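You operate a simulated robot arm through the tools that you are given. There is no shell and no other tool. Be economical: measure what you need, move in short steps, check, and stop when the job is done.

You run a simulated two-armed robot. Do the job below in one go: nothing can be reset, and whatever is moved stays where it is left.

JOB
Wipe up the spill on the top of the wooden bench with the red rag and put it back.

Only the result counts: the job must be done as asked and must still hold three seconds after the hand-in. Knocking over, shifting, dropping, spilling or breaking anything else fails it.

ROBOT AND FRAMES
Two 7-joint arms with three-finger grippers on one trunk, on a base that drives. Base frame: it is fixed to the floor where the robot stands at the start and does not move with it; the origin is under the middle of the robot, x ahead of it, y to its left, z up. Units: mm, degrees, N and s.
The left shoulder is at the start at [31, 154, 1035], the right one opposite. With the tool pointing down near the work surface each hand reaches from about 100 to 580 mm from the robot's upright axis, wherever it stands, measured 20 degrees to its own side. Payload 2.69 kg a hand.
The tool frame of a hand sits at the grasp point between the pads (the TCP): z along the fingers, y along the line on which they close. The tips reach 29 mm beyond it. The gripper opens to 120 mm. The gripper's body begins 78 mm behind the TCP.
Orientation is that of the tool frame in the base frame, as [roll, pitch, yaw] about the fixed x, y, z axes, in that order (R = Rz(yaw) Ry(pitch) Rx(roll)). With the fingers straight down and closing along the base's y, the tool's x points along the base's -x, its y along +y and its z along -z.

CONTROLS
- The arms move only by the tool servo_tool. It takes "left_motion", "right_motion" or both (then of equal length, played together; a hand with none holds still); each is a list of rows, each a list of 3 entries, a list of its own where there are three numbers: the shift along the base's x, y, z in mm, then the turn, a rotation vector about the base's x, y, z in degrees, then the finger opening in mm, from 0 to 120. In form: [[[dx, dy, dz], [rx, ry, rz], grip], ...]. A call has 1 to 10 rows; each row is the pose to reach, as a shift and turn from the pose commanded when the call began. Each row takes 0.2 s and may step no farther than 50 mm and 8.6 degrees from the row before; otherwise, or with a gripper value out of range, the whole call is refused. Where a pose cannot be reached the arm comes as near as it can. A force on the tool above 40 N (or 10 N above the force at the start of the call, whichever is more), or a blocked arm, ends the call early, and 0.2 s more pass. The fingers move at their own pace and stop on an object; they squeeze with about 25 N. The grip force told is the motor's: it shows also when the fingers shut on nothing. Time passes only in rows, and 0.2 s behind the last, so rows that repeat a pose let the fingers close. The reply holds the time, the measured pose of the TCP, the force on the tool along the base axes, the opening and the grip force, in the units named above and with some noise, with the torque about the TCP (base axes, N m) and any sound that the robot's microphone picked up.
- Cameras (640 x 400 px; columns grow to the right, rows downward): "scene" is now at [136.6, -17.8, 1229.4]; the picture's right is [-0.19, -0.98, 0.00], its down [-0.12, 0.02, -0.99] and it looks along [0.97, -0.19, -0.13] (base axes); focal length 249 px, centre (320, 200). "left" rides on the left gripper at [63, 0, -104] in its tool frame; the picture's right is [-0.01, 1.00, 0.00], its down [-0.83, 0.00, -0.56] and it looks along [-0.56, 0.00, 0.83] (tool axes); focal length 275 px, centre (320, 200). "right" rides on the right gripper at [63, 0, -104] in its tool frame; the picture's right is [0.00, 1.00, 0.00], its down [-0.83, 0.00, -0.56] and it looks along [-0.56, 0.00, 0.83] (tool axes); focal length 275 px, centre (320, 200). There is no depth. A picture from a camera that has moved, and an enlarged one, comes with that camera's place and axes in the base frame and with its lens.
- snapshot(camera): a new picture of that camera. The clock stands still meanwhile.
- raise_lower(by): slides the trunk up (or, below 0, down) by that many mm; the arms and the scene camera ride with it, the base frame stays. It gives what a move gives, with no picture.
- roll_base(legs): drives the robot by 1 to 6 legs, each [ahead, left, turn to the left] in mm, mm and degrees, along the robot's own axes; the way and the turn of a leg run together, so that a leg with both is an arc; at most 1500 mm and 180 degrees a leg. The arms and the cameras ride along, it lands a little off, and it stops where it bumps. It gives what a move gives.
- turn_head(pan, tilt): turns the head with the scene camera to pan (to the left, within 80 degrees either way) and tilt (down, from -29 to 69), counted from straight ahead of the robot. It gives what a move gives.
- close_up(camera, box): a new picture of the part [left, top, right, bottom] of that camera's present view, enlarged. The clock stands still meanwhile.
- hand_in(): hands the job in; it is judged then, once.

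Go step by step. Nothing tells you exact positions but the pictures and the camera data: compare them with the known pose of the tool, close in by small moves and look again before you grip or let go. The budget is 120 turns and 88 pictures, counting those below and the enlarged ones. Unless the task says otherwise, let go and move clear before handing in, and close with one line.

The tools are called after ">>>" as name(argument=value, ...) on one line, values as JSON. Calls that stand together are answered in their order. servo_tool: Moves the arms, as the interface text tells. Its arguments: {"type":"object","properties":{"left_motion":{"type":"array","items":{"type":"array"}},"right_motion":{"type":"array","items":{"type":"array"}}},"required":[]} The other tools are called the same way: raise_lower (by) slides the trunk up or down; roll_base (legs) drives the base; turn_head (pan, tilt) turns the head that bears the scene camera; snapshot (camera) takes a picture; close_up (camera, box) takes an enlarged picture of a part of a camera's view; hand_in () hands the job in.

At the start:

```text
t: 0.0
left_ee_pos: [279.9, 28.9, 1163.3]
left_ee_rot: [-179.9, 0.0, -179.9]
left_ft_force: [0.7, -0.7, -0.1]
left_torque: [-0.01, 0.0, -0.01]
left_opening: 119.9
left_finger_force: 0.0
right_ee_pos: [284.6, -192.8, 1139.1]
right_ee_rot: [-180.0, -0.1, -180.0]
right_ft_force: [-0.3, -0.2, -1.4]
right_torque: [0.0, 0.0, 0.0]
right_opening: 120.0
right_finger_force: 0.1
trunk travel left (down, up): [-399.0, 39.0]
robot x, y, heading: [0.3, 3.6, -0.2]
head pan, tilt: [-10.9, 7.2]
```

scene: 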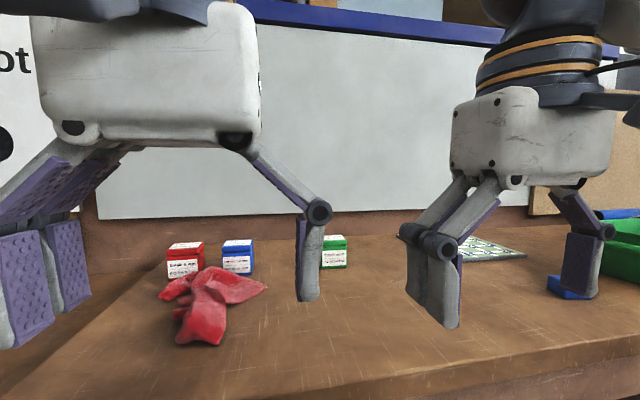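
right: 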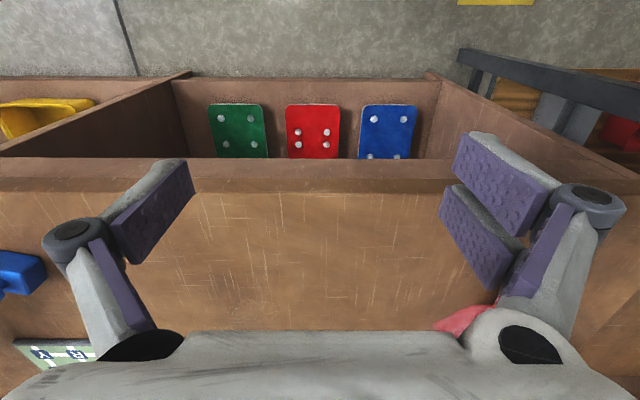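
left: 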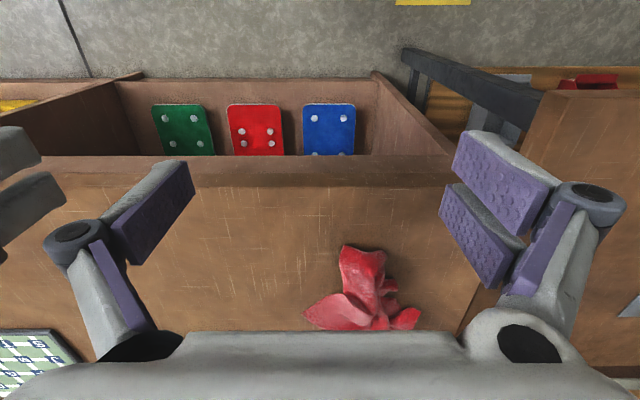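

I see the bench ahead with a red rag on its left part and boxes behind it, but no spill yet. I'll look down and around for it.

>>> turn_head(pan=0, tilt=45)

>>> snapshot(camera="scene")

>>> turn_head(pan=-55, tilt=25)

>>> snapshot(camera="scene")

>>> turn_head(pan=55, tilt=25)

>>> snapshot(camera="scene")

```text
t: 1.0
left_ee_pos: [282.3, 30.3, 1161.4]
left_ee_rot: [180.0, 0.1, -179.7]
left_ft_force: [50.7, 26.3, -31.8]
left_torque: [-3.49, 3.18, -2.86]
left_opening: 120.2
left_finger_force: 0.0
right_ee_pos: [285.3, -191.8, 1139.5]
right_ee_rot: [180.0, 0.0, 179.9]
right_ft_force: [-0.5, 0.8, 0.0]
right_torque: [-0.03, -0.01, -0.01]
right_opening: 120.0
right_finger_force: 0.1
trunk travel left (down, up): [-399.0, 39.0]
robot x, y, heading: [0.6, -0.5, -0.1]
head pan, tilt: [0.0, 45.0]
```

```text
84 pictures are left
camera scene: at [133.9, -3.1, 1184.6], right [-0.03, -1.0, 0.0], down [-0.57, 0.02, -0.82], along [0.82, -0.03, -0.57], focal length 249 px, centre (320, 200)
```

scene: 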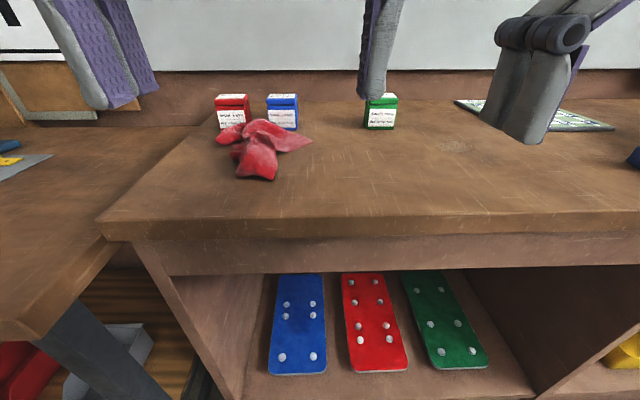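

```text
t: 2.3
left_ee_pos: [279.0, 29.5, 1163.3]
left_ee_rot: [-180.0, 0.0, -180.0]
left_ft_force: [-0.3, 0.4, -0.3]
left_torque: [-0.02, 0.0, 0.01]
left_opening: 119.9
left_finger_force: 0.1
right_ee_pos: [284.2, -191.9, 1140.4]
right_ee_rot: [-180.0, 0.1, -180.0]
right_ft_force: [-0.2, 0.1, 0.7]
right_torque: [0.0, 0.01, -0.01]
right_opening: 119.8
right_finger_force: 0.0
trunk travel left (down, up): [-399.0, 39.0]
robot x, y, heading: [-0.1, -1.2, 0.2]
head pan, tilt: [-55.0, 25.0]
```

```text
83 pictures are left
camera scene: at [98.6, -75.7, 1200.5], right [-0.82, -0.57, 0.0], down [-0.24, 0.35, -0.91], along [0.52, -0.74, -0.42], focal length 249 px, centre (320, 200)
```

scene: 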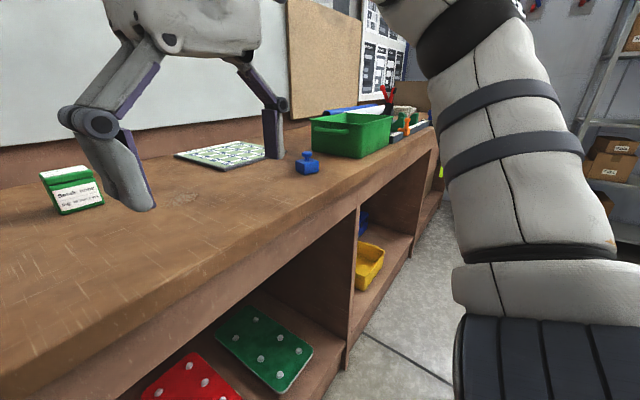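

```text
t: 4.2
left_ee_pos: [280.5, 29.8, 1163.1]
left_ee_rot: [-179.8, 0.0, -179.8]
left_ft_force: [-0.3, -0.5, 0.1]
left_torque: [0.02, 0.02, 0.01]
left_opening: 119.9
left_finger_force: 0.0
right_ee_pos: [284.4, -192.1, 1139.8]
right_ee_rot: [180.0, 0.0, 180.0]
right_ft_force: [0.7, 0.1, 0.1]
right_torque: [0.01, 0.0, 0.0]
right_opening: 119.8
right_finger_force: 0.1
trunk travel left (down, up): [-399.0, 39.0]
robot x, y, heading: [-0.2, -4.3, 0.2]
head pan, tilt: [55.0, 25.0]
```

```text
82 pictures are left
camera scene: at [98.7, 75.1, 1200.5], right [0.82, -0.57, 0.0], down [-0.24, -0.35, -0.91], along [0.52, 0.74, -0.42], focal length 249 px, centre (320, 200)
```

scene: 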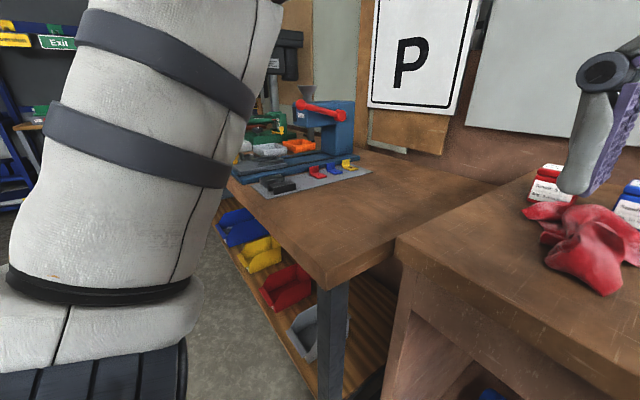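

The only candidate spill so far is a faint mottled patch near the right gripper's finger. I'll look closer there and scan the rest of the bench.

>>> turn_head(pan=-22, tilt=40)

>>> snapshot(camera="scene")

>>> close_up(camera="scene", box=[200, 80, 420, 220])

```text
t: 5.7
left_ee_pos: [282.9, 29.3, 1162.0]
left_ee_rot: [-179.9, 0.2, -179.6]
left_ft_force: [63.5, -34.8, -20.7]
left_torque: [3.97, 5.73, 2.32]
left_opening: 119.7
left_finger_force: 0.0
right_ee_pos: [284.8, -190.8, 1140.0]
right_ee_rot: [180.0, 0.0, 179.9]
right_ft_force: [-0.1, -0.1, 0.5]
right_torque: [-0.01, 0.0, -0.03]
right_opening: 120.0
right_finger_force: 0.1
trunk travel left (down, up): [-399.0, 39.0]
robot x, y, heading: [3.1, 0.1, -0.1]
head pan, tilt: [-22.0, 40.0]
```

```text
81 pictures are left
camera scene: at [134.2, -12.4, 1187.6], right [-0.14, -0.99, 0.0], down [-0.54, 0.07, -0.84], along [0.83, -0.11, -0.54], focal length 249 px, centre (320, 200)
```

scene: 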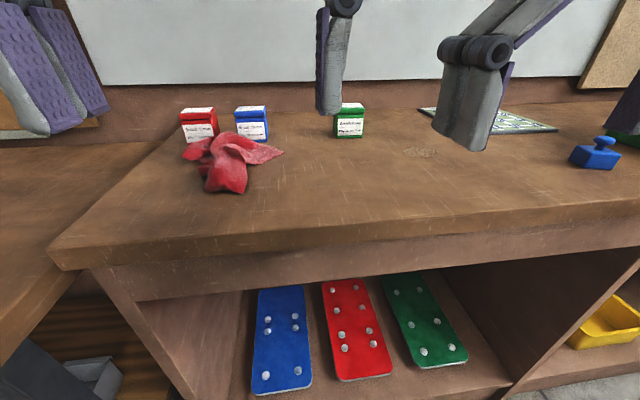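

```text
2.86 times, centred on (310, 150) of scene
camera zoom: at [134.2, -12.4, 1187.6], right [-0.14, -0.99, 0.0], down [-0.54, 0.07, -0.84], along [0.83, -0.11, -0.54], focal length 713 px, centre (349, 343)
```

zoom: 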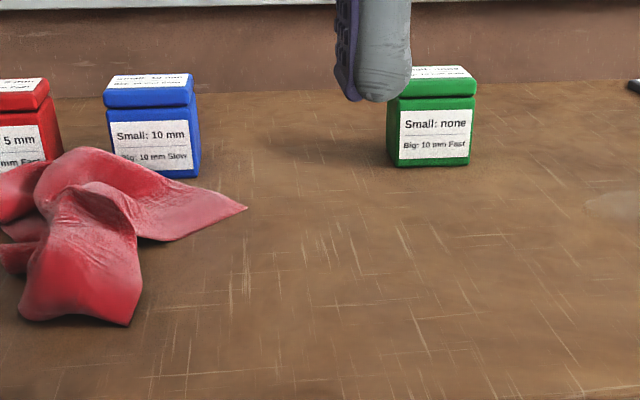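

There's a patch at about (420,150). The head is pressing on the left hand, so I'll move that hand away and enlarge the patch.

>>> close_up(camera="scene", box=[360, 100, 520, 200])

>>> servo_tool(left_motion=[[[20, 30, 0], [0, 0, 0], 120], [[30, 70, 0], [0, 0, 0], 120], [[40, 110, 0], [0, 0, 0], 120], [[40, 150, 0], [0, 0, 0], 120]], right_motion=[[[0, -30, 0], [0, 0, 0], 120], [[0, -70, 0], [0, 0, 0], 120], [[0, -110, 0], [0, 0, 0], 120], [[0, -120, 0], [0, 0, 0], 120]])

>>> turn_head(pan=-15, tilt=45)

>>> snapshot(camera="scene")

```text
4.00 times, centred on (440, 150) of scene
camera zoom: at [134.2, -12.4, 1187.6], right [-0.14, -0.99, 0.0], down [-0.54, 0.07, -0.84], along [0.83, -0.11, -0.54], focal length 998 px, centre (-160, 400)
```

zoom: 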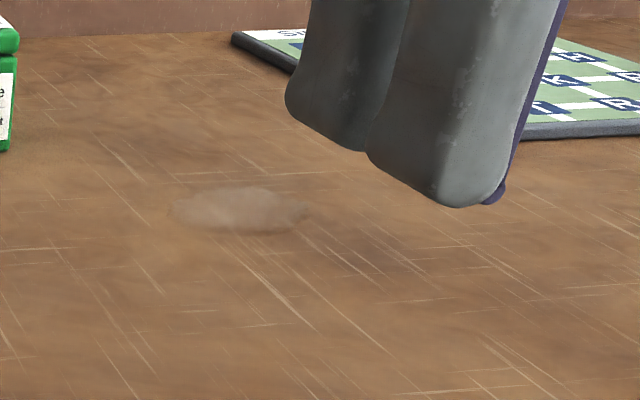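

```text
t: 6.7
left_ee_pos: [317.5, 179.2, 1164.0]
left_ee_rot: [-179.9, 0.1, 179.9]
left_ft_force: [-0.3, 0.6, 0.1]
left_torque: [0.01, -0.02, 0.03]
left_opening: 120.0
left_finger_force: 0.1
right_ee_pos: [310.5, -287.0, 1109.7]
right_ee_rot: [180.0, 0.1, -180.0]
right_ft_force: [0.6, -0.1, 0.1]
right_torque: [-0.01, -0.01, 0.02]
right_opening: 120.0
right_finger_force: 0.1
right hand out of reach, approached as far as the arm can: row 2, 3, 4
trunk travel left (down, up): [-399.0, 39.0]
robot x, y, heading: [-3.0, 0.3, -0.0]
head pan, tilt: [-22.0, 40.0]
```

```text
t: 7.3
left_ee_pos: [319.1, 178.8, 1163.4]
left_ee_rot: [-179.9, 0.1, -179.9]
left_ft_force: [0.0, -1.0, 0.4]
left_torque: [0.0, 0.01, 0.02]
left_opening: 119.9
left_finger_force: 0.1
right_ee_pos: [310.6, -286.7, 1110.5]
right_ee_rot: [180.0, 0.0, 180.0]
right_ft_force: [0.2, 0.0, -0.7]
right_torque: [-0.03, 0.01, 0.0]
right_opening: 119.9
right_finger_force: 0.0
trunk travel left (down, up): [-399.0, 39.0]
robot x, y, heading: [-1.0, -0.2, 0.1]
head pan, tilt: [-15.0, 45.0]
```

```text
78 pictures are left
camera scene: at [124.3, -21.4, 1169.9], right [-0.26, -0.97, 0.0], down [-0.68, 0.18, -0.71], along [0.68, -0.18, -0.71], focal length 249 px, centre (320, 200)
```

scene: 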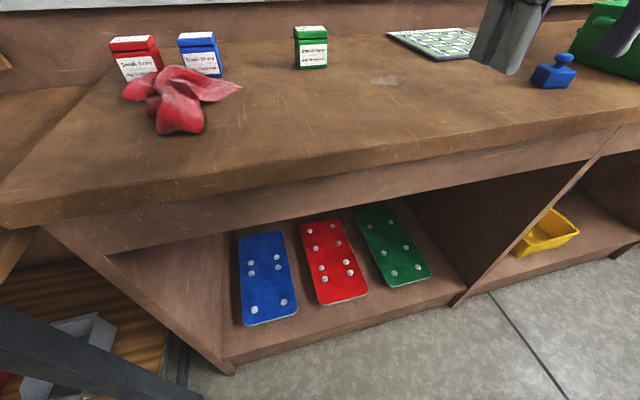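

The spill looks like a clear puddle right of the green box, and the rag is at left. I'll tuck the hands in, drive right, and take a second view to triangulate heights.

>>> close_up(camera="scene", box=[340, 50, 440, 112])

>>> roll_base(legs=[[0, -400, 0]])

>>> turn_head(pan=15, tilt=45)

>>> snapshot(camera="scene")

```text
6.40 times, centred on (390, 81) of scene
camera zoom: at [124.3, -21.4, 1169.9], right [-0.26, -0.97, 0.0], down [-0.68, 0.18, -0.71], along [0.68, -0.18, -0.71], focal length 1596 px, centre (-128, 962)
```

zoom: 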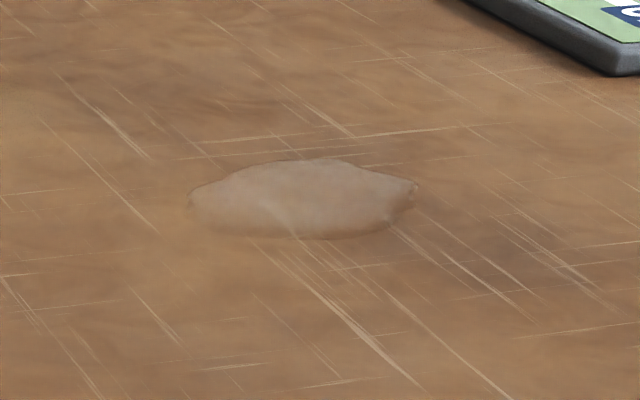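

```text
t: 10.8
left_ee_pos: [319.5, -203.1, 1165.2]
left_ee_rot: [-179.9, 0.0, -180.0]
left_ft_force: [0.2, -0.9, -0.2]
left_torque: [0.01, -0.01, 0.01]
left_opening: 120.0
left_finger_force: 0.0
right_ee_pos: [310.7, -668.8, 1109.5]
right_ee_rot: [-180.0, 0.1, 180.0]
right_ft_force: [-0.9, 0.0, -0.3]
right_torque: [0.01, 0.0, 0.03]
right_opening: 119.9
right_finger_force: 0.1
trunk travel left (down, up): [-399.0, 39.0]
robot x, y, heading: [-0.2, -383.2, -0.0]
head pan, tilt: [-15.0, 45.0]
```

```text
t: 11.8
left_ee_pos: [318.6, -201.9, 1163.1]
left_ee_rot: [-179.9, 0.0, -179.9]
left_ft_force: [0.0, 0.9, 0.5]
left_torque: [0.0, 0.01, -0.02]
left_opening: 119.7
left_finger_force: 0.1
right_ee_pos: [309.6, -667.1, 1109.7]
right_ee_rot: [-180.0, 0.1, 179.9]
right_ft_force: [-0.7, 0.6, 0.3]
right_torque: [0.0, 0.01, 0.01]
right_opening: 120.0
right_finger_force: 0.1
trunk travel left (down, up): [-399.0, 39.0]
robot x, y, heading: [-2.4, -381.2, -0.1]
head pan, tilt: [15.0, 45.0]
```

```text
76 pictures are left
camera scene: at [124.4, -360.4, 1169.9], right [0.26, -0.97, 0.0], down [-0.68, -0.18, -0.71], along [0.68, 0.18, -0.71], focal length 249 px, centre (320, 200)
```

scene: 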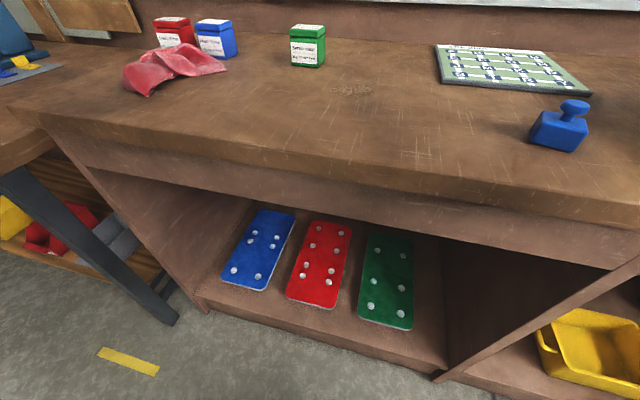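

Bench top is about z = 980, spill centre about (607, -294), roughly 75 mm across, and the rag is around (545, 95). I'll drive back and a bit ahead, then look at the rag with the left wrist camera.

>>> roll_base(legs=[[0, 381, 0], [90, 0, 0]])

>>> turn_head(pan=10, tilt=50)

>>> snapshot(camera="scene")

>>> snapshot(camera="left")

```text
t: 15.9
left_ee_pos: [408.6, 176.6, 1162.4]
left_ee_rot: [-179.8, 0.0, 179.9]
left_ft_force: [0.6, 0.3, 0.3]
left_torque: [0.05, 0.05, 0.02]
left_opening: 119.8
left_finger_force: 0.0
right_ee_pos: [398.1, -288.7, 1109.3]
right_ee_rot: [180.0, -0.1, 179.8]
right_ft_force: [-0.5, -0.3, 0.0]
right_torque: [-0.01, 0.05, 0.01]
right_opening: 120.0
right_finger_force: 0.1
trunk travel left (down, up): [-399.0, 39.0]
robot x, y, heading: [88.1, 1.2, -0.0]
head pan, tilt: [15.0, 45.0]
```

```text
t: 16.6
left_ee_pos: [408.4, 176.7, 1162.6]
left_ee_rot: [-179.9, 0.1, 179.8]
left_ft_force: [0.5, 0.1, -0.3]
left_torque: [0.04, 0.0, 0.02]
left_opening: 119.7
left_finger_force: 0.0
right_ee_pos: [398.3, -288.6, 1110.7]
right_ee_rot: [-179.9, 0.1, 179.8]
right_ft_force: [0.0, -0.1, 0.9]
right_torque: [-0.06, -0.03, 0.02]
right_opening: 120.1
right_finger_force: 0.0
trunk travel left (down, up): [-399.0, 39.0]
robot x, y, heading: [90.1, -3.8, -0.5]
head pan, tilt: [10.0, 50.0]
```

```text
75 pictures are left
camera scene: at [209.7, 12.0, 1163.0], right [0.17, -0.99, 0.0], down [-0.75, -0.13, -0.64], along [0.63, 0.11, -0.77], focal length 249 px, centre (320, 200)
```

scene: 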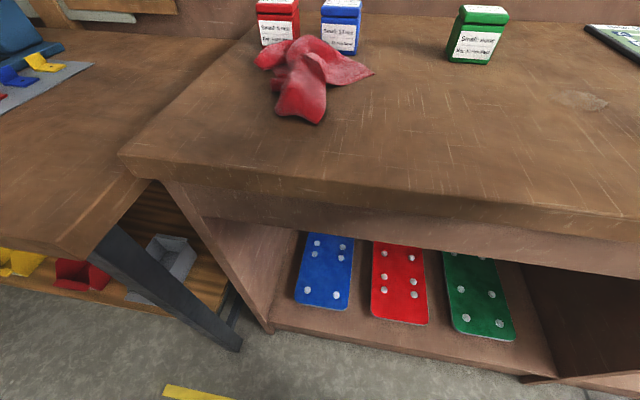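

```text
74 pictures are left
camera left: at [344.4, 178.2, 1265.2], right [0.01, 1.0, 0.0], down [0.83, -0.01, 0.56], along [0.56, -0.01, -0.83], focal length 275 px, centre (320, 200)
```

left: 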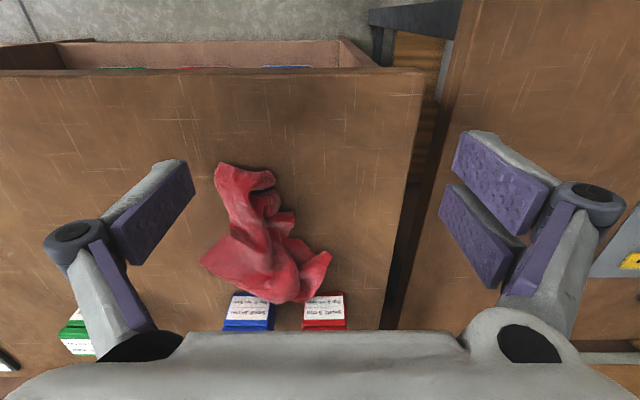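

The rag runs from x≈500 to 670 with its far end close to the red and blue boxes. I'll look at it closer to choose the grasp.

>>> close_up(camera="left", box=[170, 140, 370, 340])

>>> close_up(camera="scene", box=[220, 0, 400, 130])

```text
2.00 times, centred on (270, 240) of left
camera zoom: at [344.4, 178.2, 1265.2], right [0.01, 1.0, 0.0], down [0.83, -0.01, 0.56], along [0.56, -0.01, -0.83], focal length 551 px, centre (420, 120)
```

zoom: 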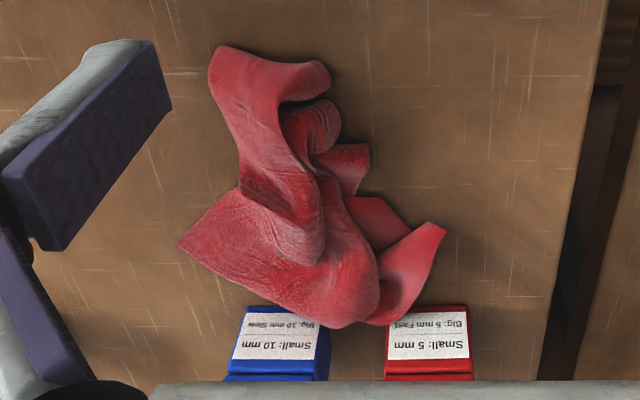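

```text
3.08 times, centred on (310, 65) of scene
camera zoom: at [209.7, 12.0, 1163.0], right [0.17, -0.99, 0.0], down [-0.75, -0.13, -0.64], along [0.63, 0.11, -0.77], focal length 767 px, centre (351, 615)
```

zoom: 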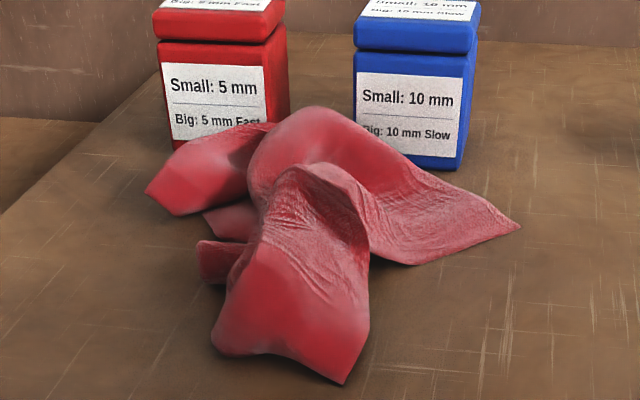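

The rag is a crumpled heap with a ridge near (568, 103); nothing stands beside it there. I'll move the left hand above the ridge and partly down.

>>> servo_tool(left_motion=[[[40, -18, 0], [0, 0, 0], 120], [[80, -37, 0], [0, 0, 0], 120], [[120, -55, 0], [0, 0, 0], 120], [[160, -74, 0], [0, 0, 0], 120], [[160, -74, -40], [0, 0, 0], 120], [[160, -74, -75], [0, 0, 0], 120]])

>>> snapshot(camera="left")

>>> snapshot(camera="scene")

```text
t: 18.0
left_ee_pos: [566.9, 102.1, 1089.5]
left_ee_rot: [-179.9, 0.1, 179.7]
left_ft_force: [0.5, 0.2, -0.2]
left_torque: [-0.01, -0.03, 0.0]
left_opening: 119.9
left_finger_force: 0.2
left hand out of reach, approached as far as the arm can: row 4
right_ee_pos: [396.8, -288.8, 1110.0]
right_ee_rot: [-179.9, 0.2, 179.9]
right_ft_force: [-1.3, 0.5, 0.1]
right_torque: [-0.02, -0.01, -0.04]
right_opening: 120.2
right_finger_force: 0.0
trunk travel left (down, up): [-399.0, 39.0]
robot x, y, heading: [84.6, -2.3, -0.2]
head pan, tilt: [10.0, 50.0]
```

```text
71 pictures are left
camera left: at [503.5, 103.4, 1191.4], right [0.01, 1.0, 0.0], down [0.83, -0.01, 0.56], along [0.56, -0.01, -0.83], focal length 275 px, centre (320, 200)
```

left: 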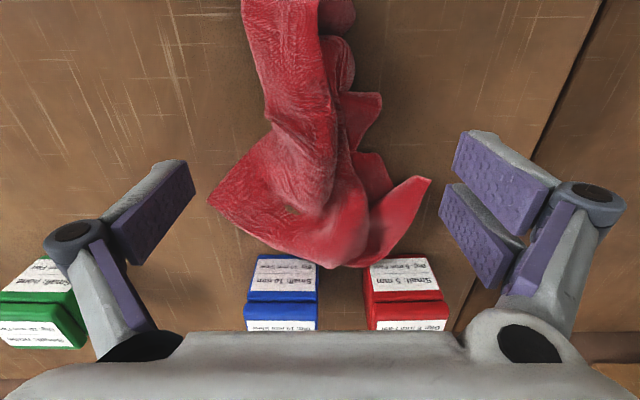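

```text
70 pictures are left
camera scene: at [209.0, 12.6, 1163.1], right [0.17, -0.99, 0.0], down [-0.75, -0.13, -0.64], along [0.63, 0.11, -0.77], focal length 249 px, centre (320, 200)
```

scene: 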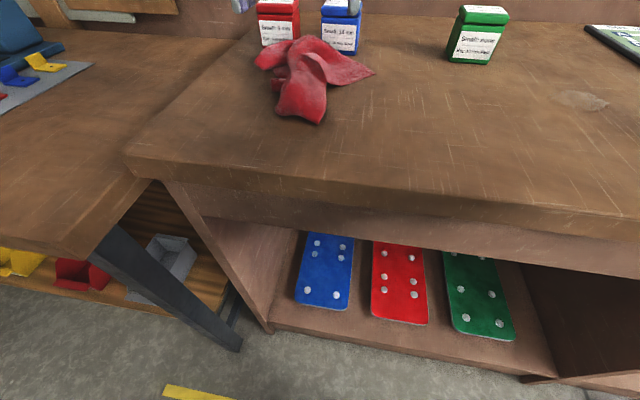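

The hand is centred on the ridge, with both fingers landing on bare wood. I'll descend to tips a few mm above the bench.

>>> servo_tool(left_motion=[[[0, 0, -30], [0, 0, 0], 120], [[0, 0, -55], [0, 0, 0], 120], [[0, 0, -68], [0, 0, 0], 120], [[0, 0, -74], [0, 0, 0], 120]])

>>> snapshot(camera="left")

>>> close_up(camera="scene", box=[220, 0, 400, 130])

```text
t: 19.0
left_ee_pos: [568.5, 100.9, 1014.3]
left_ee_rot: [-179.9, 0.2, 179.8]
left_ft_force: [-0.1, -0.6, 0.2]
left_torque: [0.01, -0.01, 0.0]
left_opening: 119.9
left_finger_force: 0.1
right_ee_pos: [398.2, -289.0, 1110.2]
right_ee_rot: [-180.0, 0.0, 179.8]
right_ft_force: [0.2, -0.3, -0.1]
right_torque: [0.02, 0.03, 0.03]
right_opening: 119.9
right_finger_force: 0.1
trunk travel left (down, up): [-399.0, 39.0]
robot x, y, heading: [90.1, -0.4, -0.1]
head pan, tilt: [10.0, 50.0]
```

```text
69 pictures are left
camera left: at [505.6, 103.2, 1116.1], right [0.01, 1.0, 0.0], down [0.83, -0.01, 0.56], along [0.56, -0.01, -0.83], focal length 275 px, centre (320, 200)
```

left: 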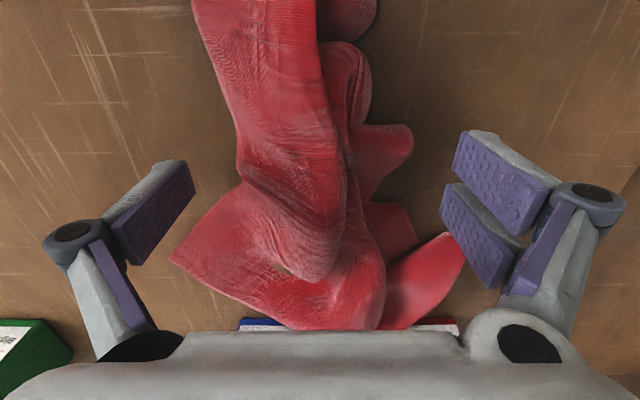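

```text
3.08 times, centred on (310, 65) of scene
camera zoom: at [209.8, 11.9, 1163.0], right [0.17, -0.99, 0.0], down [-0.75, -0.13, -0.64], along [0.63, 0.11, -0.77], focal length 767 px, centre (351, 615)
```

zoom: 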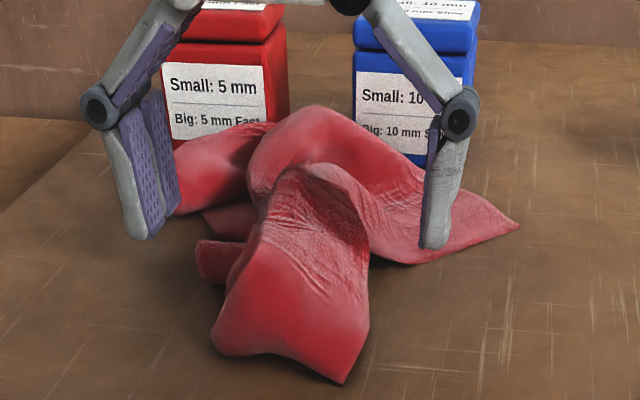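

The fingers straddle the ridge cleanly, so I'll close on it.

>>> servo_tool(left_motion=[[[0, 0, 0], [0, 0, 0], 80], [[0, 0, 0], [0, 0, 0], 40], [[0, 0, 0], [0, 0, 0], 0], [[0, 0, 0], [0, 0, 0], 0], [[0, 0, 0], [0, 0, 0], 0]])

>>> snapshot(camera="left")

>>> close_up(camera="scene", box=[220, 0, 400, 130])

```text
t: 20.2
left_ee_pos: [568.0, 101.4, 1014.3]
left_ee_rot: [-179.8, 0.0, 179.9]
left_ft_force: [0.2, 0.0, 2.9]
left_torque: [0.02, -0.02, 0.02]
left_opening: 6.6
left_finger_force: 25.5
right_ee_pos: [396.2, -287.5, 1110.5]
right_ee_rot: [180.0, 0.1, 179.8]
right_ft_force: [-0.4, 0.4, 0.0]
right_torque: [0.0, -0.02, 0.0]
right_opening: 120.2
right_finger_force: 0.1
trunk travel left (down, up): [-399.0, 39.0]
robot x, y, heading: [89.1, 0.5, -0.2]
head pan, tilt: [10.0, 50.0]
```

```text
67 pictures are left
camera left: at [505.5, 103.2, 1116.5], right [0.01, 1.0, 0.0], down [0.83, -0.01, 0.56], along [0.56, -0.01, -0.83], focal length 275 px, centre (320, 200)
```

left: 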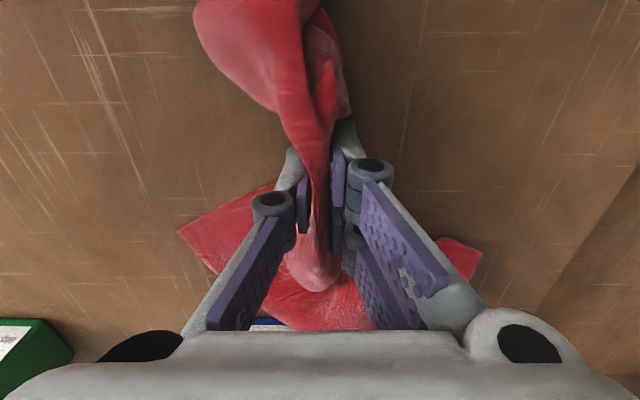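

```text
3.08 times, centred on (310, 65) of scene
camera zoom: at [209.7, 12.0, 1163.0], right [0.17, -0.99, 0.0], down [-0.75, -0.13, -0.64], along [0.63, 0.11, -0.77], focal length 767 px, centre (351, 615)
```

zoom: 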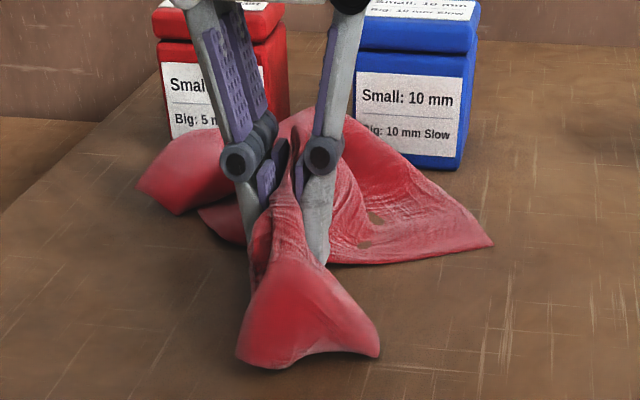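

The cloth is soft and firmly held (6.6 mm opening). I'll draw it back from the boxes and lift.

>>> servo_tool(left_motion=[[[-15, 0, 3], [0, 0, 0], 0], [[-30, 0, 8], [0, 0, 0], 0], [[-50, 0, 20], [0, 0, 0], 0], [[-60, 0, 45], [0, 0, 0], 0], [[-60, 0, 85], [0, 0, 0], 0], [[-60, 0, 125], [0, 0, 0], 0], [[-60, 0, 150], [0, 0, 0], 0], [[-60, 0, 150], [0, 0, 0], 0]])

>>> snapshot(camera="left")

>>> snapshot(camera="scene")

```text
t: 22.0
left_ee_pos: [507.2, 104.0, 1166.2]
left_ee_rot: [-179.9, 0.1, 179.8]
left_ft_force: [-0.8, -0.5, -0.6]
left_torque: [0.03, 0.0, 0.0]
left_opening: 6.5
left_finger_force: 25.1
right_ee_pos: [398.0, -289.1, 1110.6]
right_ee_rot: [-179.9, 0.1, 179.7]
right_ft_force: [0.5, -0.5, -0.5]
right_torque: [0.01, -0.01, -0.01]
right_opening: 120.1
right_finger_force: 0.0
trunk travel left (down, up): [-399.0, 39.0]
robot x, y, heading: [90.6, 2.4, -0.2]
head pan, tilt: [10.0, 50.0]
```

```text
65 pictures are left
camera left: at [445.3, 105.5, 1268.2], right [0.01, 1.0, 0.0], down [0.83, -0.01, 0.56], along [0.56, -0.01, -0.83], focal length 275 px, centre (320, 200)
```

left: 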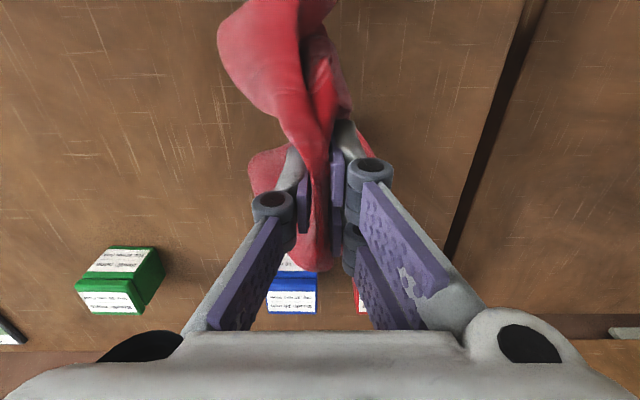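

```text
64 pictures are left
camera scene: at [209.9, 12.1, 1162.9], right [0.17, -0.99, 0.0], down [-0.75, -0.13, -0.64], along [0.63, 0.11, -0.77], focal length 249 px, centre (320, 200)
```

scene: 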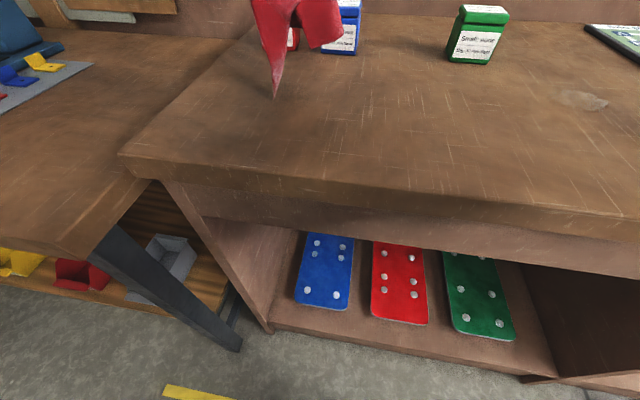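

The rag hangs clear and the boxes are undisturbed. I'll raise slightly and drive right so the left hand lines up with the spill.

>>> servo_tool(left_motion=[[[-10, 0, 20], [0, 0, 0], 0], [[-10, 0, 20], [0, 0, 0], 0]])

>>> roll_base(legs=[[0, -400, 0]])

>>> turn_head(pan=5, tilt=45)

>>> snapshot(camera="scene")

>>> snapshot(camera="left")

```text
t: 22.6
left_ee_pos: [498.2, 102.9, 1184.3]
left_ee_rot: [-179.9, 0.0, 179.9]
left_ft_force: [-0.9, 0.9, 0.2]
left_torque: [-0.01, 0.05, 0.02]
left_opening: 6.7
left_finger_force: 25.0
right_ee_pos: [398.0, -289.8, 1110.9]
right_ee_rot: [-179.9, 0.0, 179.8]
right_ft_force: [-0.2, -0.1, 1.0]
right_torque: [0.01, 0.06, -0.02]
right_opening: 119.8
right_finger_force: 0.0
trunk travel left (down, up): [-399.0, 39.0]
robot x, y, heading: [88.5, -0.4, -0.5]
head pan, tilt: [10.0, 50.0]
```

```text
t: 26.2
left_ee_pos: [495.6, -296.0, 1184.9]
left_ee_rot: [-179.9, 0.0, 179.4]
left_ft_force: [-0.2, 1.2, -1.1]
left_torque: [0.0, -0.02, 0.02]
left_opening: 6.5
left_finger_force: 25.1
right_ee_pos: [391.6, -686.2, 1110.1]
right_ee_rot: [-180.0, 0.1, 179.2]
right_ft_force: [-0.6, 0.1, -0.8]
right_torque: [-0.02, -0.01, 0.02]
right_opening: 120.3
right_finger_force: 0.0
trunk travel left (down, up): [-399.0, 39.0]
robot x, y, heading: [87.2, -394.5, -0.9]
head pan, tilt: [10.0, 50.0]
```

```text
t: 26.9
left_ee_pos: [496.0, -294.8, 1185.1]
left_ee_rot: [-179.8, 0.1, 179.3]
left_ft_force: [0.2, 0.4, -0.7]
left_torque: [-0.04, 0.02, 0.03]
left_opening: 6.2
left_finger_force: 24.5
right_ee_pos: [391.5, -686.1, 1109.8]
right_ee_rot: [180.0, 0.1, 179.2]
right_ft_force: [0.5, -0.2, -0.3]
right_torque: [0.0, 0.0, -0.01]
right_opening: 120.4
right_finger_force: 0.0
trunk travel left (down, up): [-399.0, 39.0]
robot x, y, heading: [83.4, -395.7, -0.8]
head pan, tilt: [5.0, 45.0]
```

```text
63 pictures are left
camera scene: at [211.6, -389.9, 1169.9], right [0.07, -1.0, 0.0], down [-0.71, -0.05, -0.71], along [0.7, 0.05, -0.71], focal length 249 px, centre (320, 200)
```

scene: 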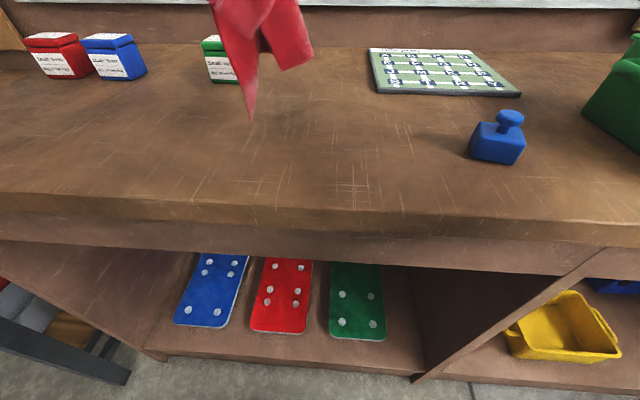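

```text
62 pictures are left
camera left: at [433.3, -294.0, 1287.3], right [0.02, 1.0, 0.0], down [0.83, -0.01, 0.56], along [0.56, -0.01, -0.83], focal length 275 px, centre (320, 200)
```

left: 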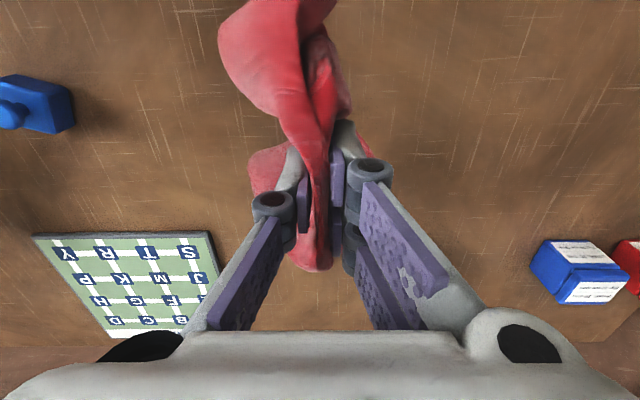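

I'll check the spill's current position around the rag tip before lowering.

>>> close_up(camera="scene", box=[200, 40, 400, 165])

```text
3.20 times, centred on (300, 102) of scene
camera zoom: at [211.6, -389.9, 1169.9], right [0.07, -1.0, 0.0], down [-0.71, -0.05, -0.71], along [0.7, 0.05, -0.71], focal length 798 px, centre (384, 512)
```

zoom: 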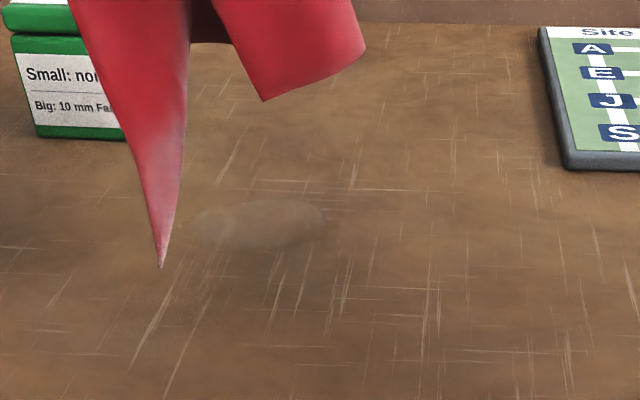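

Spill confirmed at about (611, -294), with clear space around it. I'll lower the rag onto it.

>>> servo_tool(left_motion=[[[35, 0, -25], [0, 0, 0], 0], [[70, 0, -60], [0, 0, 0], 0], [[100, 0, -95], [0, 0, 0], 0], [[110, 0, -130], [0, 0, 0], 0], [[110, 0, -155], [0, 0, 0], 0], [[110, 0, -165], [0, 0, 0], 0]])

>>> snapshot(camera="scene")

>>> snapshot(camera="left")

```text
t: 28.2
left_ee_pos: [604.3, -297.3, 1021.4]
left_ee_rot: [-179.9, 0.1, 179.3]
left_ft_force: [0.9, -0.2, 0.8]
left_torque: [0.0, -0.01, 0.03]
left_opening: 6.1
left_finger_force: 25.8
right_ee_pos: [390.5, -686.4, 1110.9]
right_ee_rot: [180.0, 0.1, 179.2]
right_ft_force: [0.1, -0.3, -0.2]
right_torque: [0.02, 0.0, -0.01]
right_opening: 119.9
right_finger_force: 0.0
trunk travel left (down, up): [-399.0, 39.0]
robot x, y, heading: [88.3, -395.4, -0.8]
head pan, tilt: [5.0, 45.0]
```

```text
60 pictures are left
camera scene: at [211.3, -389.9, 1170.0], right [0.07, -1.0, 0.0], down [-0.71, -0.05, -0.71], along [0.71, 0.05, -0.71], focal length 249 px, centre (320, 200)
```

scene: 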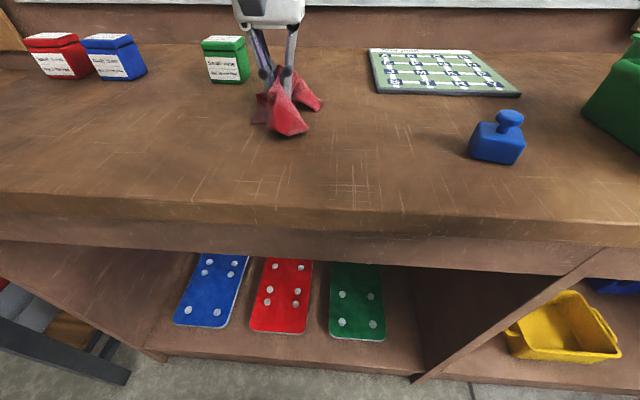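

```text
59 pictures are left
camera left: at [541.1, -295.5, 1123.3], right [0.02, 1.0, 0.0], down [0.83, -0.01, 0.56], along [0.56, -0.01, -0.83], focal length 275 px, centre (320, 200)
```

left: 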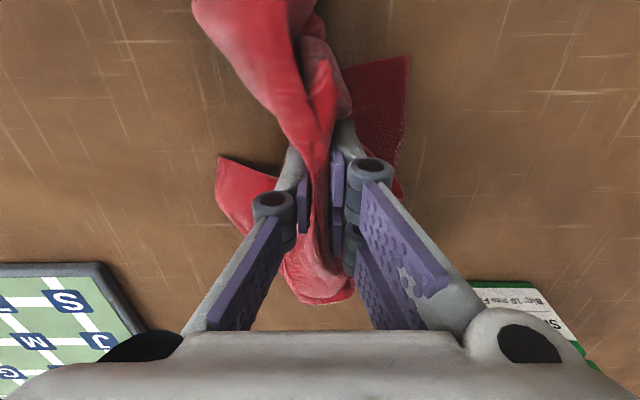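

The rag lies over the spill. I'll press down gently until I feel contact.

>>> servo_tool(left_motion=[[[0, 0, -3], [0, 0, 0], 0], [[0, 0, -5], [0, 0, 0], 0], [[0, 0, -7], [0, 0, 0], 0], [[0, 0, -9], [0, 0, 0], 0]])

```text
t: 29.2
left_ee_pos: [604.7, -297.2, 1013.7]
left_ee_rot: [-179.9, 0.3, 179.2]
left_ft_force: [0.3, 1.2, 11.9]
left_torque: [-0.01, -0.06, -0.01]
left_opening: 6.1
left_finger_force: 25.2
right_ee_pos: [390.2, -686.4, 1109.6]
right_ee_rot: [179.9, 0.0, 179.1]
right_ft_force: [0.6, 0.1, 0.1]
right_torque: [-0.04, -0.04, 0.0]
right_opening: 119.9
right_finger_force: 0.1
trunk travel left (down, up): [-399.0, 39.0]
robot x, y, heading: [84.6, -392.1, -0.7]
head pan, tilt: [5.0, 45.0]
```

Contact at about 12 N. Now a serpentine wipe over the puddle area.

>>> servo_tool(left_motion=[[[-17, -20, 0], [0, 0, 0], 0], [[-34, -42, 0], [0, 0, 0], 0], [[-34, 3, 0], [0, 0, 0], 0], [[-34, 48, 0], [0, 0, 0], 0], [[-14, 48, 0], [0, 0, 0], 0], [[-14, 3, 0], [0, 0, 0], 0], [[-14, -42, 0], [0, 0, 0], 0], [[6, -42, 0], [0, 0, 0], 0], [[6, 3, 0], [0, 0, 0], 0], [[6, 48, 0], [0, 0, 0], 0]])

>>> servo_tool(left_motion=[[[20, 0, 0], [0, 0, 0], 0], [[20, -45, 0], [0, 0, 0], 0], [[20, -90, 0], [0, 0, 0], 0], [[38, -90, 0], [0, 0, 0], 0], [[38, -45, 0], [0, 0, 0], 0], [[38, 0, 0], [0, 0, 0], 0], [[0, -20, 0], [0, 0, 0], 0], [[-40, -45, 0], [0, 0, 0], 0]])

>>> snapshot(camera="scene")

```text
t: 31.4
left_ee_pos: [612.2, -251.0, 1010.5]
left_ee_rot: [-179.9, 0.1, 179.1]
left_ft_force: [-0.3, -8.6, 19.6]
left_torque: [-0.28, -0.01, 0.02]
left_opening: 6.3
left_finger_force: 24.6
right_ee_pos: [390.6, -686.5, 1110.9]
right_ee_rot: [179.8, 0.2, 179.3]
right_ft_force: [-0.1, 0.0, 0.2]
right_torque: [0.0, -0.02, 0.01]
right_opening: 120.0
right_finger_force: 0.0
trunk travel left (down, up): [-399.0, 39.0]
robot x, y, heading: [82.6, -393.6, -0.9]
head pan, tilt: [5.0, 45.0]
```

```text
t: 33.2
left_ee_pos: [623.0, -300.2, 1024.9]
left_ee_rot: [-179.9, -0.2, 179.3]
left_ft_force: [-0.1, -0.2, 0.4]
left_torque: [-0.01, -0.02, -0.02]
left_opening: 6.3
left_finger_force: 24.9
left hand out of reach, approached as far as the arm can: row 3, 4, 5, 6, 7, 8
right_ee_pos: [390.6, -685.8, 1110.0]
right_ee_rot: [180.0, 0.0, 179.1]
right_ft_force: [0.3, 0.7, 0.4]
right_torque: [0.01, -0.01, 0.01]
right_opening: 120.2
right_finger_force: 0.1
trunk travel left (down, up): [-399.0, 39.0]
robot x, y, heading: [85.8, -393.7, -0.7]
head pan, tilt: [5.0, 45.0]
```

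```text
58 pictures are left
camera scene: at [211.6, -389.8, 1169.7], right [0.07, -1.0, 0.0], down [-0.71, -0.05, -0.71], along [0.71, 0.05, -0.71], focal length 249 px, centre (320, 200)
```

scene: 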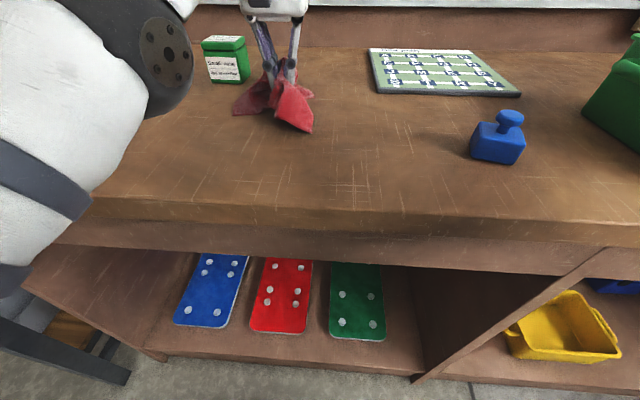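

The arm hit its reach limit and the elbow swung out. I'll retract up and toward the robot and look at the spill.

>>> servo_tool(left_motion=[[[-15, 0, 20], [0, 0, 0], 0], [[-35, 0, 50], [0, 0, 0], 0], [[-60, 0, 90], [0, 0, 0], 0], [[-85, 0, 130], [0, 0, 0], 0], [[-110, 0, 150], [0, 0, 0], 0]])

>>> snapshot(camera="scene")

>>> close_up(camera="scene", box=[200, 40, 400, 165])

```text
t: 34.5
left_ee_pos: [513.5, -299.3, 1177.0]
left_ee_rot: [-179.9, 0.0, 179.3]
left_ft_force: [0.9, 0.0, 0.4]
left_torque: [0.0, 0.0, 0.01]
left_opening: 6.4
left_finger_force: 25.3
left hand out of reach, approached as far as the arm can: row 1, 2, 3
right_ee_pos: [392.3, -686.5, 1110.9]
right_ee_rot: [-179.9, -0.1, 179.2]
right_ft_force: [-0.3, 0.4, -0.2]
right_torque: [0.02, 0.07, -0.02]
right_opening: 119.8
right_finger_force: 0.1
trunk travel left (down, up): [-399.0, 39.0]
robot x, y, heading: [84.4, -396.9, -0.8]
head pan, tilt: [5.0, 45.0]
```

```text
57 pictures are left
camera scene: at [212.5, -390.0, 1169.6], right [0.07, -1.0, 0.0], down [-0.71, -0.05, -0.71], along [0.7, 0.05, -0.71], focal length 249 px, centre (320, 200)
```

scene: 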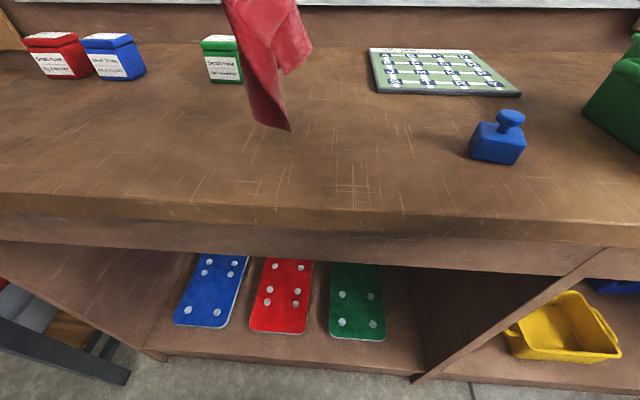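

```text
3.20 times, centred on (300, 102) of scene
camera zoom: at [212.5, -390.0, 1169.6], right [0.07, -1.0, 0.0], down [-0.71, -0.05, -0.71], along [0.7, 0.05, -0.71], focal length 798 px, centre (384, 512)
```

zoom: 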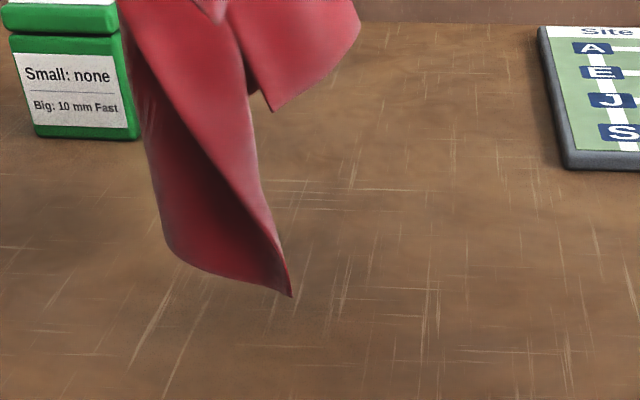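

The right part of the spill is gone; the rag hides the rest. I'll swing the hand to the left to see it all.

>>> servo_tool(left_motion=[[[-10, 40, 10], [0, 0, 0], 0], [[-20, 80, 10], [0, 0, 0], 0], [[-40, 115, 10], [0, 0, 0], 0]])

>>> close_up(camera="scene", box=[200, 40, 400, 165])

>>> snapshot(camera="scene")

```text
t: 35.2
left_ee_pos: [468.1, -181.5, 1178.8]
left_ee_rot: [-179.9, 0.2, 179.3]
left_ft_force: [-0.4, 0.2, -0.3]
left_torque: [-0.05, 0.01, -0.01]
left_opening: 6.5
left_finger_force: 25.7
left hand out of reach, approached as far as the arm can: row 3
right_ee_pos: [391.0, -685.7, 1111.1]
right_ee_rot: [-180.0, 0.1, 179.2]
right_ft_force: [-0.8, 0.2, 0.1]
right_torque: [-0.04, -0.01, 0.0]
right_opening: 119.8
right_finger_force: 0.0
trunk travel left (down, up): [-399.0, 39.0]
robot x, y, heading: [81.7, -394.9, -0.8]
head pan, tilt: [5.0, 45.0]
```

```text
3.20 times, centred on (300, 102) of scene
camera zoom: at [211.3, -388.7, 1169.9], right [0.07, -1.0, 0.0], down [-0.7, -0.05, -0.71], along [0.71, 0.05, -0.71], focal length 798 px, centre (384, 512)
```

zoom: 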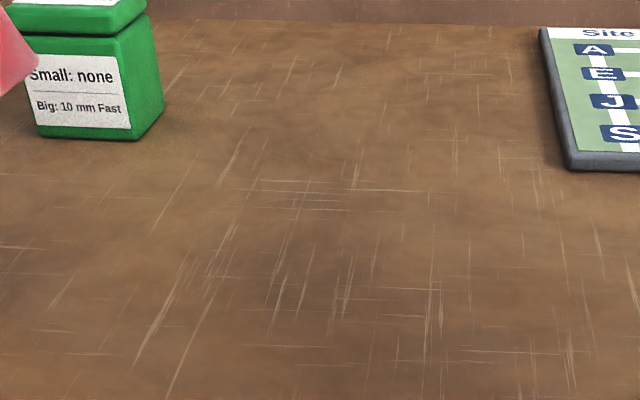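

```text
54 pictures are left
camera scene: at [211.3, -388.7, 1169.9], right [0.07, -1.0, 0.0], down [-0.7, -0.05, -0.71], along [0.71, 0.05, -0.71], focal length 249 px, centre (320, 200)
```

scene: 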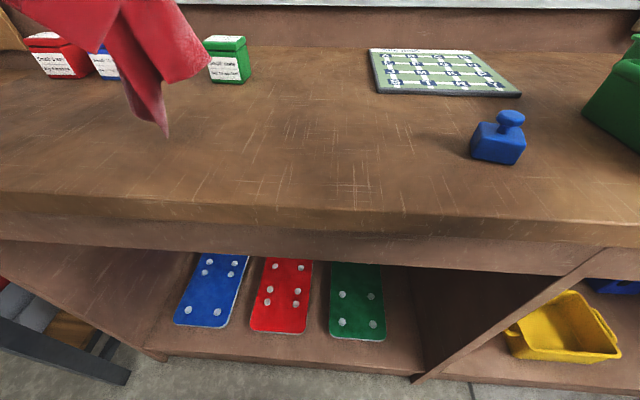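

The spill is gone. I'll bring the hand back to its carrying place and drive left to the rag's original spot.

>>> servo_tool(left_motion=[[[15, -40, 5], [0, 0, 0], 0], [[25, -80, 8], [0, 0, 0], 0], [[30, -112, 8], [0, 0, 0], 0]])

>>> roll_base(legs=[[0, 396, 0.8]])

>>> turn_head(pan=10, tilt=50)

>>> snapshot(camera="scene")

>>> snapshot(camera="left")

```text
t: 36.0
left_ee_pos: [499.7, -294.6, 1185.9]
left_ee_rot: [-179.9, 0.0, 179.4]
left_ft_force: [0.5, -0.2, -0.2]
left_torque: [-0.01, -0.01, 0.0]
left_opening: 6.5
left_finger_force: 24.8
right_ee_pos: [391.3, -687.3, 1109.6]
right_ee_rot: [179.9, 0.0, 179.1]
right_ft_force: [0.4, 0.5, -0.2]
right_torque: [0.02, 0.0, 0.02]
right_opening: 119.8
right_finger_force: 0.0
trunk travel left (down, up): [-399.0, 39.0]
robot x, y, heading: [83.4, -394.1, -0.6]
head pan, tilt: [5.0, 45.0]
```

```text
t: 39.6
left_ee_pos: [499.1, 108.5, 1186.1]
left_ee_rot: [-179.9, 0.0, -179.7]
left_ft_force: [0.1, 0.5, -1.2]
left_torque: [0.02, 0.02, 0.02]
left_opening: 6.7
left_finger_force: 24.9
right_ee_pos: [397.6, -283.3, 1110.0]
right_ee_rot: [-180.0, 0.1, -179.9]
right_ft_force: [0.9, 0.3, -0.1]
right_torque: [-0.02, -0.01, -0.01]
right_opening: 120.2
right_finger_force: 0.0
trunk travel left (down, up): [-399.0, 39.0]
robot x, y, heading: [89.1, -0.8, 0.4]
head pan, tilt: [5.0, 45.0]
```

```text
t: 40.3
left_ee_pos: [500.7, 108.5, 1186.4]
left_ee_rot: [-179.9, -0.1, -179.7]
left_ft_force: [-0.9, 0.7, 0.6]
left_torque: [0.02, -0.01, -0.04]
left_opening: 6.4
left_finger_force: 25.0
right_ee_pos: [398.0, -284.8, 1109.5]
right_ee_rot: [-179.9, 0.1, -180.0]
right_ft_force: [0.8, 0.0, -0.1]
right_torque: [0.02, 0.02, -0.04]
right_opening: 119.9
right_finger_force: 0.0
trunk travel left (down, up): [-399.0, 39.0]
robot x, y, heading: [86.6, 2.5, 0.2]
head pan, tilt: [10.0, 50.0]
```

```text
53 pictures are left
camera scene: at [208.7, 15.5, 1163.0], right [0.17, -0.98, 0.0], down [-0.75, -0.13, -0.64], along [0.63, 0.11, -0.77], focal length 249 px, centre (320, 200)
```

scene: 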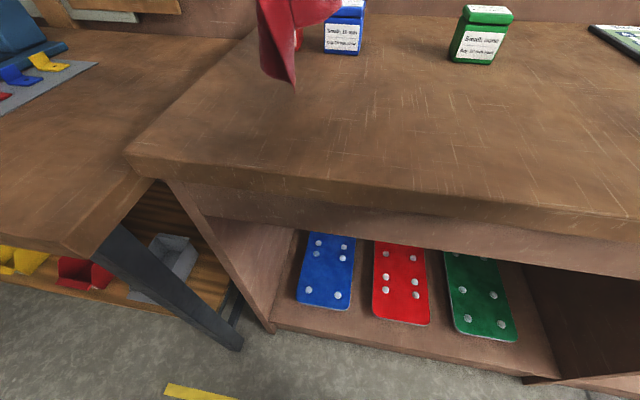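

```text
52 pictures are left
camera left: at [437.0, 110.1, 1288.4], right [0.0, 1.0, 0.0], down [0.83, 0.0, 0.56], along [0.56, 0.0, -0.83], focal length 275 px, centre (320, 200)
```

left: 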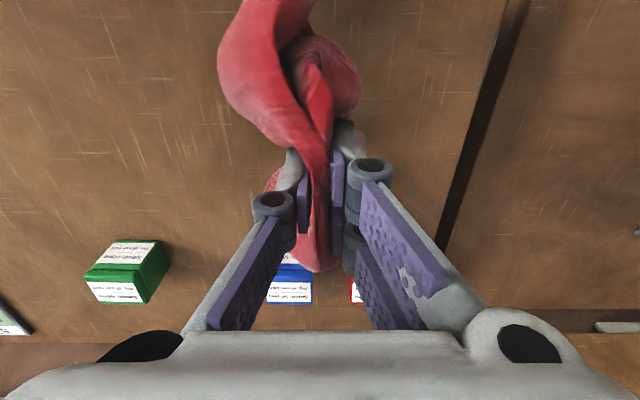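

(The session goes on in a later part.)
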